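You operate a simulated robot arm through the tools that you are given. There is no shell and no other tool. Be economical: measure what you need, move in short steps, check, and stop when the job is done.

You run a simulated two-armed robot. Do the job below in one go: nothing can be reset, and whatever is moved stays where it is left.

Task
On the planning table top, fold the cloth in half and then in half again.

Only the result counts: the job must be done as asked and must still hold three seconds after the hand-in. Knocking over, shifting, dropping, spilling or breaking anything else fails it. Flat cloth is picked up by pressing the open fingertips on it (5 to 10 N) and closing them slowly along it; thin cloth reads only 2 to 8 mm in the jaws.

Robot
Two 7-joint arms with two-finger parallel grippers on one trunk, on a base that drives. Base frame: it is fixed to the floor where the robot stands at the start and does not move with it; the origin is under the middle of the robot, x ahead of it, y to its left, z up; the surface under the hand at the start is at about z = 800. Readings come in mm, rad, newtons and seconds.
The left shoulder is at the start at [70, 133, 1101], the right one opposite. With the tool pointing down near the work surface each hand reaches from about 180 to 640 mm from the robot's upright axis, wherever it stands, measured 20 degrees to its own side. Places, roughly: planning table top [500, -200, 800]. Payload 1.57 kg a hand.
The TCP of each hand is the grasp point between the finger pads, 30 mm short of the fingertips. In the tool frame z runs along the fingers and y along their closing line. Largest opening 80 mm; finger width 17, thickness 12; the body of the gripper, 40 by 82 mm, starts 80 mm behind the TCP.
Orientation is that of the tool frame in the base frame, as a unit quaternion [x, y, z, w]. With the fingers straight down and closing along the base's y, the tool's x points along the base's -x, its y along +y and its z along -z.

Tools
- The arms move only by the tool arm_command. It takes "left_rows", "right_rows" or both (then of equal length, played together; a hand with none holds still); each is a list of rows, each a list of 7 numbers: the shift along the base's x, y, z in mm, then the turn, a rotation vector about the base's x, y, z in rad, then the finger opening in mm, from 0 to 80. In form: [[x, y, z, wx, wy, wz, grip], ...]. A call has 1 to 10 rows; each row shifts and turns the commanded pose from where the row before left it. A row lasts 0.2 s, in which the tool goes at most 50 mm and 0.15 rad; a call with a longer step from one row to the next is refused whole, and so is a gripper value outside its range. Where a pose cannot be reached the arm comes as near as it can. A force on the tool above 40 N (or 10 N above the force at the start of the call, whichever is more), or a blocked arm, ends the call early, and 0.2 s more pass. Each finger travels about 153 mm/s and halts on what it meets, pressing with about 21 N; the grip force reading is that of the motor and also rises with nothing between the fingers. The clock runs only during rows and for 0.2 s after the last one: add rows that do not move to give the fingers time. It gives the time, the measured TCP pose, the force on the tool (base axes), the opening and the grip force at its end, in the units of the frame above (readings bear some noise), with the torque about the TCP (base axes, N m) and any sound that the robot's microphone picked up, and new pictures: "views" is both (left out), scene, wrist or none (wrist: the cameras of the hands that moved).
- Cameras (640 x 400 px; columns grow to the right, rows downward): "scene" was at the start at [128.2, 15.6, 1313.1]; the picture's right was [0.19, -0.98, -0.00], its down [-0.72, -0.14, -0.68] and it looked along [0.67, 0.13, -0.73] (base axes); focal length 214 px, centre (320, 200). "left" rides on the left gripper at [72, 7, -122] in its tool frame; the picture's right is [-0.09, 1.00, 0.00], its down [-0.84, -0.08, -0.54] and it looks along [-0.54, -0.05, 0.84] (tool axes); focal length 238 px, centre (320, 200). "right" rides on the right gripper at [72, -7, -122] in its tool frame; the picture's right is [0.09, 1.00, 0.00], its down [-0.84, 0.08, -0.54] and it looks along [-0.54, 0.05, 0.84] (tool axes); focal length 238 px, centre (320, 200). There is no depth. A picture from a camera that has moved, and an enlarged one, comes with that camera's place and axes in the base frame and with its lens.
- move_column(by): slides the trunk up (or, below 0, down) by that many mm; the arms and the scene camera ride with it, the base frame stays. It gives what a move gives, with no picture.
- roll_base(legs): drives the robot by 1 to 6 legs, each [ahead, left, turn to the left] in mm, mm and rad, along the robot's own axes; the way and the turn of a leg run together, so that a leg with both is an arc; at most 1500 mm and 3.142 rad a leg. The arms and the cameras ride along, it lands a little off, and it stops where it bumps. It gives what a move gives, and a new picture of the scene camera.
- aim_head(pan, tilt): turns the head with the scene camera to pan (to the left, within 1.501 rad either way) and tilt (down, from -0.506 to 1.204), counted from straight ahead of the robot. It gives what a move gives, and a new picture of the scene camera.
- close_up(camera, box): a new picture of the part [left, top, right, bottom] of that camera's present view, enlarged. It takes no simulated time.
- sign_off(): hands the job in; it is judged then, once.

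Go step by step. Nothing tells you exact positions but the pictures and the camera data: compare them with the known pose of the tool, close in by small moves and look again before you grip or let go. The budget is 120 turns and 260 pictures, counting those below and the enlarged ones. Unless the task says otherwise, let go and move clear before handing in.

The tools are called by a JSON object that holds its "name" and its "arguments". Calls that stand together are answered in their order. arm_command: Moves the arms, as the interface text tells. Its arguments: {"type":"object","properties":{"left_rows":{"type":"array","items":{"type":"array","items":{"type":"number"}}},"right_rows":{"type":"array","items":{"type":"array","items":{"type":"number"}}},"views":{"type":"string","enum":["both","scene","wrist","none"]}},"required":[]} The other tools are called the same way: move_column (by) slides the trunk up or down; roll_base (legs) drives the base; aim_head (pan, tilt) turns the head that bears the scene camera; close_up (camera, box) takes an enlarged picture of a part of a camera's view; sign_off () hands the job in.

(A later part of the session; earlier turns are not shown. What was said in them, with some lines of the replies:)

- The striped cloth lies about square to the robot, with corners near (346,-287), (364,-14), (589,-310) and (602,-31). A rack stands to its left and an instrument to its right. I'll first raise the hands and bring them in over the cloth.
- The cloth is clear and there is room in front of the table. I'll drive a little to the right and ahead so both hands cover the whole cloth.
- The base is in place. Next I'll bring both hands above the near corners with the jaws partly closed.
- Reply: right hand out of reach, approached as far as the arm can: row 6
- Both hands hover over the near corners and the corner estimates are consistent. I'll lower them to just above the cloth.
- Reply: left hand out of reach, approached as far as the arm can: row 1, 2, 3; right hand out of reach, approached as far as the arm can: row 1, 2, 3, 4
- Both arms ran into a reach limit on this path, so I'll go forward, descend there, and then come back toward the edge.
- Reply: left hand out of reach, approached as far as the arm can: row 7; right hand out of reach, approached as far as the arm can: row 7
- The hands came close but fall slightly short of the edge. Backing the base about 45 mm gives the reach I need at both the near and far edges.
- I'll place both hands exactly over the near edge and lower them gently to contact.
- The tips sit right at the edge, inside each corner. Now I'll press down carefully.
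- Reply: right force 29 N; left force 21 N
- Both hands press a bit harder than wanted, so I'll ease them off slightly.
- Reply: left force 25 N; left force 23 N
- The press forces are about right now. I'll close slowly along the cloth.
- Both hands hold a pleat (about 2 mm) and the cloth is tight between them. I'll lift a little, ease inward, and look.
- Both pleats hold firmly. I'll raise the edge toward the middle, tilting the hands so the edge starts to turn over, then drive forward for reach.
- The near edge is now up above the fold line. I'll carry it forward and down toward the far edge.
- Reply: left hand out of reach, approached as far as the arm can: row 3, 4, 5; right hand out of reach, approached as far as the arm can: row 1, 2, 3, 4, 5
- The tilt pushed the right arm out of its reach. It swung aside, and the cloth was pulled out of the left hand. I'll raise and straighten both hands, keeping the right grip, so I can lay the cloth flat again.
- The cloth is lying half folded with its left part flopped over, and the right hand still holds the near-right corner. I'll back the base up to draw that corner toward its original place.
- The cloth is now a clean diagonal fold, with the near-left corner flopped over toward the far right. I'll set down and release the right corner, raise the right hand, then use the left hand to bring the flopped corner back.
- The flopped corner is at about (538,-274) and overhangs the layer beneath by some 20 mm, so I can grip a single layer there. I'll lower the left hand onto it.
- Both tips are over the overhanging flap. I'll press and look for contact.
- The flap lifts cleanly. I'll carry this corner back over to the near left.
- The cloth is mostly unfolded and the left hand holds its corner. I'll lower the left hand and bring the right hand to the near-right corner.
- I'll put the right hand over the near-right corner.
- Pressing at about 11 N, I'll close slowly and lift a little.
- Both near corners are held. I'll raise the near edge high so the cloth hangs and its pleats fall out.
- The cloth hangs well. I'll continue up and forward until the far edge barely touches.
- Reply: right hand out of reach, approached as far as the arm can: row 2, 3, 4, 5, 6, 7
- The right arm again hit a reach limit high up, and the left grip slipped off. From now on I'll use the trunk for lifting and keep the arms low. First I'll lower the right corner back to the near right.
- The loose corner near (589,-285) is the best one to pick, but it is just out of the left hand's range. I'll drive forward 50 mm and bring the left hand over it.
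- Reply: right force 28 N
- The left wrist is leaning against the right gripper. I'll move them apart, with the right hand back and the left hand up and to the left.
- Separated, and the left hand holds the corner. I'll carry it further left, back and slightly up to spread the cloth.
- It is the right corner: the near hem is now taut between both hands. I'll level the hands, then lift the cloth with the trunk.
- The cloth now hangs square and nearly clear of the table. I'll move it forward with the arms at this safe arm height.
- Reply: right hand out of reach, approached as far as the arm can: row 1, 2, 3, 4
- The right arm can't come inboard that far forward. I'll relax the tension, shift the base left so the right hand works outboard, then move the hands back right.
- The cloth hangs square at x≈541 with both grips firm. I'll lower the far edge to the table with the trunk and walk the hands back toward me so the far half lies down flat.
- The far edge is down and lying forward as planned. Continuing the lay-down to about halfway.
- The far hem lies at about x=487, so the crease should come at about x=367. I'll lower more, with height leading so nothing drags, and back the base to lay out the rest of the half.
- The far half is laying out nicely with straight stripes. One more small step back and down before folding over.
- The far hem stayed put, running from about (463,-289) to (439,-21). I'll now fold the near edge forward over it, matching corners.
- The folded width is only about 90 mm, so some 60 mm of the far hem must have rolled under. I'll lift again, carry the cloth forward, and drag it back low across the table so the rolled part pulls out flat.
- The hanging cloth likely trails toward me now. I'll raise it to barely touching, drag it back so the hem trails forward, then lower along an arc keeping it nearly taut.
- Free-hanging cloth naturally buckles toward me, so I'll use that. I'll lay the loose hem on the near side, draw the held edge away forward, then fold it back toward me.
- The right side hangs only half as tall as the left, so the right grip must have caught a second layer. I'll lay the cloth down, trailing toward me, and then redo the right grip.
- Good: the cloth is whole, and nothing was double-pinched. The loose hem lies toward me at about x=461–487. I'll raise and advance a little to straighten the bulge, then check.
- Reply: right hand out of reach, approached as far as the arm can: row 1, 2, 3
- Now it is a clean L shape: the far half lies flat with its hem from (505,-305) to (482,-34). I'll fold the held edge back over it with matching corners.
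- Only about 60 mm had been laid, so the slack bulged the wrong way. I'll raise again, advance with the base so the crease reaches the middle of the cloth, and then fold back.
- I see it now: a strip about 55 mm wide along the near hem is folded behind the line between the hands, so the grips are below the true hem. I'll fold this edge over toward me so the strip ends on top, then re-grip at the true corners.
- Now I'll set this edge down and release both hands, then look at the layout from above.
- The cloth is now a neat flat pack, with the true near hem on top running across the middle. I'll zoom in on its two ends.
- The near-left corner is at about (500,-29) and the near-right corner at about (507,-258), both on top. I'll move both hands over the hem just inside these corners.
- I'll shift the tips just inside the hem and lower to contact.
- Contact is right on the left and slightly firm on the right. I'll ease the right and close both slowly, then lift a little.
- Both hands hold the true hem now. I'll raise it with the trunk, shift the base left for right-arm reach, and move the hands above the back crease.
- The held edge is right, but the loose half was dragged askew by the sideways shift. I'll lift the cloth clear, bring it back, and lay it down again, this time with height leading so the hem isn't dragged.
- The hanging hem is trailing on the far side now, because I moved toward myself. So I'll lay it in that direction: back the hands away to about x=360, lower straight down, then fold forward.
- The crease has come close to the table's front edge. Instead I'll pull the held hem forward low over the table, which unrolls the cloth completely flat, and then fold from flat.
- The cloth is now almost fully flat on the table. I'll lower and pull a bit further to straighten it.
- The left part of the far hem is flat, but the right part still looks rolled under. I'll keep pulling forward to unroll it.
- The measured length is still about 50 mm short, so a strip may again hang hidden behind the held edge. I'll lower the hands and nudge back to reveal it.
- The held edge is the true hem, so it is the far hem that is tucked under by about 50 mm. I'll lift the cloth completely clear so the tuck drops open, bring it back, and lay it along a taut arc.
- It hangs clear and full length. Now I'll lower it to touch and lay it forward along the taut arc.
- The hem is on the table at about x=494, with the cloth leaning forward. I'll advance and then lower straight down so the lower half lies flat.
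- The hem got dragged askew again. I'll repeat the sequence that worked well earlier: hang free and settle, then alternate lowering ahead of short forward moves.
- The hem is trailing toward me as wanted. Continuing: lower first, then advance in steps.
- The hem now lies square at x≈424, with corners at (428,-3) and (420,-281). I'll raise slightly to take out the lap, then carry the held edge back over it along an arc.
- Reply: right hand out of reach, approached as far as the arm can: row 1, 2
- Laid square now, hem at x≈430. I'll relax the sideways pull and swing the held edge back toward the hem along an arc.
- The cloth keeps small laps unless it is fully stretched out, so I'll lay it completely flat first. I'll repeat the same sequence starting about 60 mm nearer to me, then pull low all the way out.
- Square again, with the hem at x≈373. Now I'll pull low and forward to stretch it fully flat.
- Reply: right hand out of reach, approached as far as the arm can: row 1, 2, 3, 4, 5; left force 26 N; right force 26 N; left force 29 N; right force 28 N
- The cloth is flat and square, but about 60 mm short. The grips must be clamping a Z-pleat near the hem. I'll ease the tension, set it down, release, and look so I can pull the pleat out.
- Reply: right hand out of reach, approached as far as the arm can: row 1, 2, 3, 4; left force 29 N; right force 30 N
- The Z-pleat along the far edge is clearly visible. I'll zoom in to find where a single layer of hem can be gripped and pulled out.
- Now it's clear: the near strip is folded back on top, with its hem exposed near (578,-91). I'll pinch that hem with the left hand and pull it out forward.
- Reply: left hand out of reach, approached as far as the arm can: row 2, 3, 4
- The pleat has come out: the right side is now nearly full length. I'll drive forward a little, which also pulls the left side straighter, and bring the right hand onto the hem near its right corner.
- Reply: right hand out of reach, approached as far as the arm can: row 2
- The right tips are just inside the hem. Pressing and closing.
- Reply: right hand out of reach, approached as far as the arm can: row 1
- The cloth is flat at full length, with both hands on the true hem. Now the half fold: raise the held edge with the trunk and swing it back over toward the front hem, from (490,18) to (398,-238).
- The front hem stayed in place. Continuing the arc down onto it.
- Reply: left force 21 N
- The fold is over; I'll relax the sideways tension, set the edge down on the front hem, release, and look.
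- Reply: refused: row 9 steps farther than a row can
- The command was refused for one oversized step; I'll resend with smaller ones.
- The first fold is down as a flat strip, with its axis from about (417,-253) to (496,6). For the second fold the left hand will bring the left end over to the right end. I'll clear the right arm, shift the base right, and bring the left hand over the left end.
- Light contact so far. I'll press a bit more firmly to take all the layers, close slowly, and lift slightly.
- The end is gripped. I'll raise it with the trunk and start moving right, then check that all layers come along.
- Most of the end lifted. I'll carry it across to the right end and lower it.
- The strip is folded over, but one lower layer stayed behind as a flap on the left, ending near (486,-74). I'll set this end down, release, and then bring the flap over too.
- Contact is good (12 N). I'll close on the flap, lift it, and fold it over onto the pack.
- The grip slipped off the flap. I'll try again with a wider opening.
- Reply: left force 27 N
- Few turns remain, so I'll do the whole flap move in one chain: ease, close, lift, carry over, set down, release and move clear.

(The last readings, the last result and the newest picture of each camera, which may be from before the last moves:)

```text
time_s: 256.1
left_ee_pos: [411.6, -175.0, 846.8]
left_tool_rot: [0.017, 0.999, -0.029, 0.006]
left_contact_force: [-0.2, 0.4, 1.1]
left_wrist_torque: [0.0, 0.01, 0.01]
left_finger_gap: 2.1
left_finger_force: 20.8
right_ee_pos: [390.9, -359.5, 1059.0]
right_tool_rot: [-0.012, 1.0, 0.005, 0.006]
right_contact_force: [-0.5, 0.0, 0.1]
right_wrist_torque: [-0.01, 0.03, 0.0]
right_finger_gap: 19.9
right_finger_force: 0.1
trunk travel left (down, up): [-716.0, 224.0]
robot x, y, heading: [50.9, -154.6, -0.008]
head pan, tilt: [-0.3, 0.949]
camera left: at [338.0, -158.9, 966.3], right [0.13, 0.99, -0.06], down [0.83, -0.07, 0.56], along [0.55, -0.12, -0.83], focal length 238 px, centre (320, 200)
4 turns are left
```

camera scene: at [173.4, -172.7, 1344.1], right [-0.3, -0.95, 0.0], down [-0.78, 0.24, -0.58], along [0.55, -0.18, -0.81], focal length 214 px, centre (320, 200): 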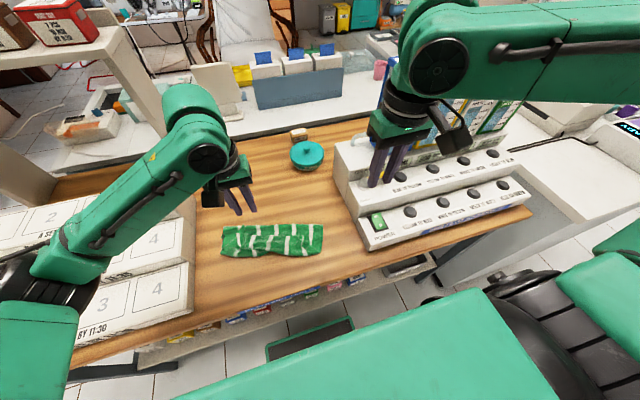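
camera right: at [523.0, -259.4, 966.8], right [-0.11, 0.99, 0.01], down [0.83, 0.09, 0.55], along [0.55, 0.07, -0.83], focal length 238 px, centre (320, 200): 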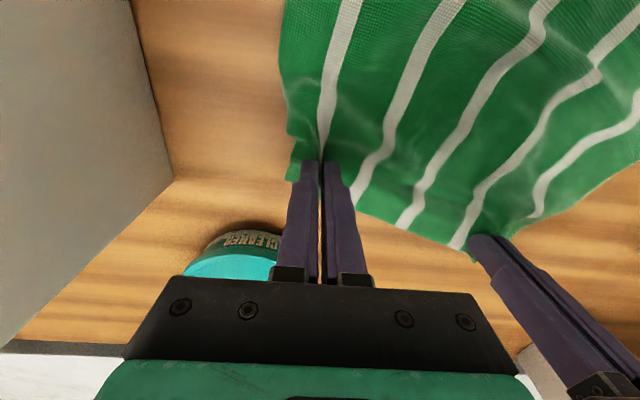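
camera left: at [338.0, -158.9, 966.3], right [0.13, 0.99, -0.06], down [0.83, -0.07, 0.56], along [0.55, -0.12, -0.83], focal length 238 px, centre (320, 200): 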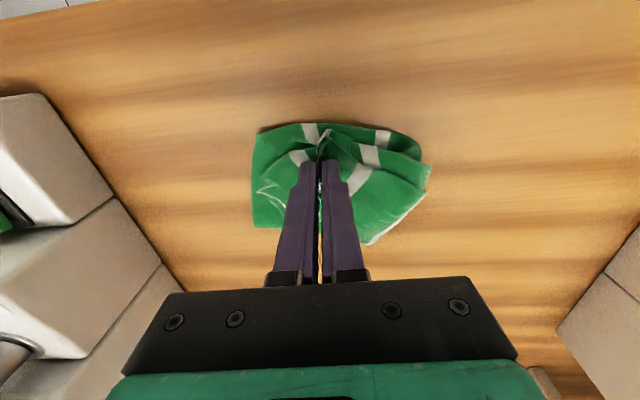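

The flap came over and the pack is now compact. I'll release gently and move clear.

{"name": "arm_command", "arguments": {"left_rows": [[-3, -8, 0, 0, 0, 0, 0], [0, -4, -5, 0, 0, 0, 0], [0, 0, 0, 0, 0, 0, 6], [0, 0, 0, 0, 0, 0, 14], [0, 0, 4, 0, 0, 0, 22], [0, 0, 20, 0, 0, 0, 22], [0, 0, 40, 0, 0, 0, 22], [0, 0, 40, 0, 0, 0, 22], [0, 30, 30, 0, 0, 0, 22], [0, 35, 10, 0, 0, 0, 22]], "views": "wrist"}}

```text
time_s: 258.3
left_ee_pos: [406.6, -122.4, 984.1]
left_tool_rot: [0.016, 0.999, -0.03, 0.006]
left_contact_force: [-0.2, 0.5, -0.4]
left_wrist_torque: [0.0, 0.0, -0.02]
left_finger_gap: 22.2
left_finger_force: 0.0
right_ee_pos: [390.3, -358.5, 1059.1]
right_tool_rot: [-0.012, 1.0, 0.005, 0.006]
right_contact_force: [-0.4, 0.0, 0.5]
right_wrist_torque: [0.0, -0.02, 0.05]
right_finger_gap: 20.1
right_finger_force: 0.0
trunk travel left (down, up): [-716.0, 224.0]
robot x, y, heading: [54.8, -155.2, -0.007]
head pan, tilt: [-0.3, 0.949]
camera left: at [332.8, -107.6, 1104.8], right [0.13, 0.99, -0.06], down [0.83, -0.07, 0.56], along [0.55, -0.12, -0.83], focal length 238 px, centre (320, 200)
3 turns are left
```

left: 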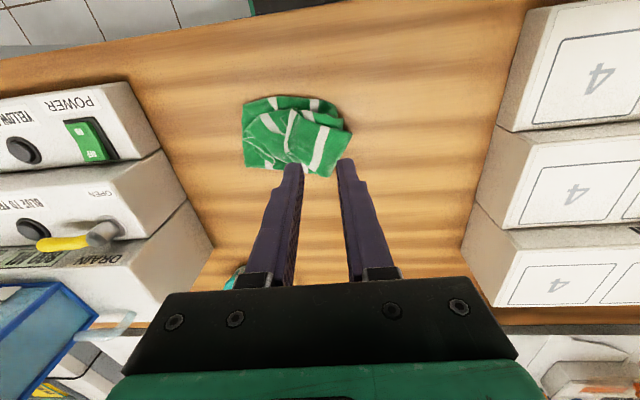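

The cloth now lies as one compact folded pack on the planning table, both hands are clear of it, and nothing else appears to have been touched. Handing in.

{"name": "sign_off", "arguments": {}}

```text
The job is handed in.
```

I folded the cloth along its length and then across on the planning table and handed it in, but the folds are rough rather than exact halves.

- **First fold:** the edges did not line up. The cloth ended as a strip about 90 mm wide instead of about 120 mm, with a strip of the edge turned back on top.
- **Second fold:** one lower layer stayed behind at first, so I brought it over separately. The pack is compact, roughly a quarter of the original area or a little less, and not perfectly flat.
- **Surroundings:** both hands are open and clear. I saw nothing else on the table moved or knocked over. The two arms bumped each other briefly partway through.
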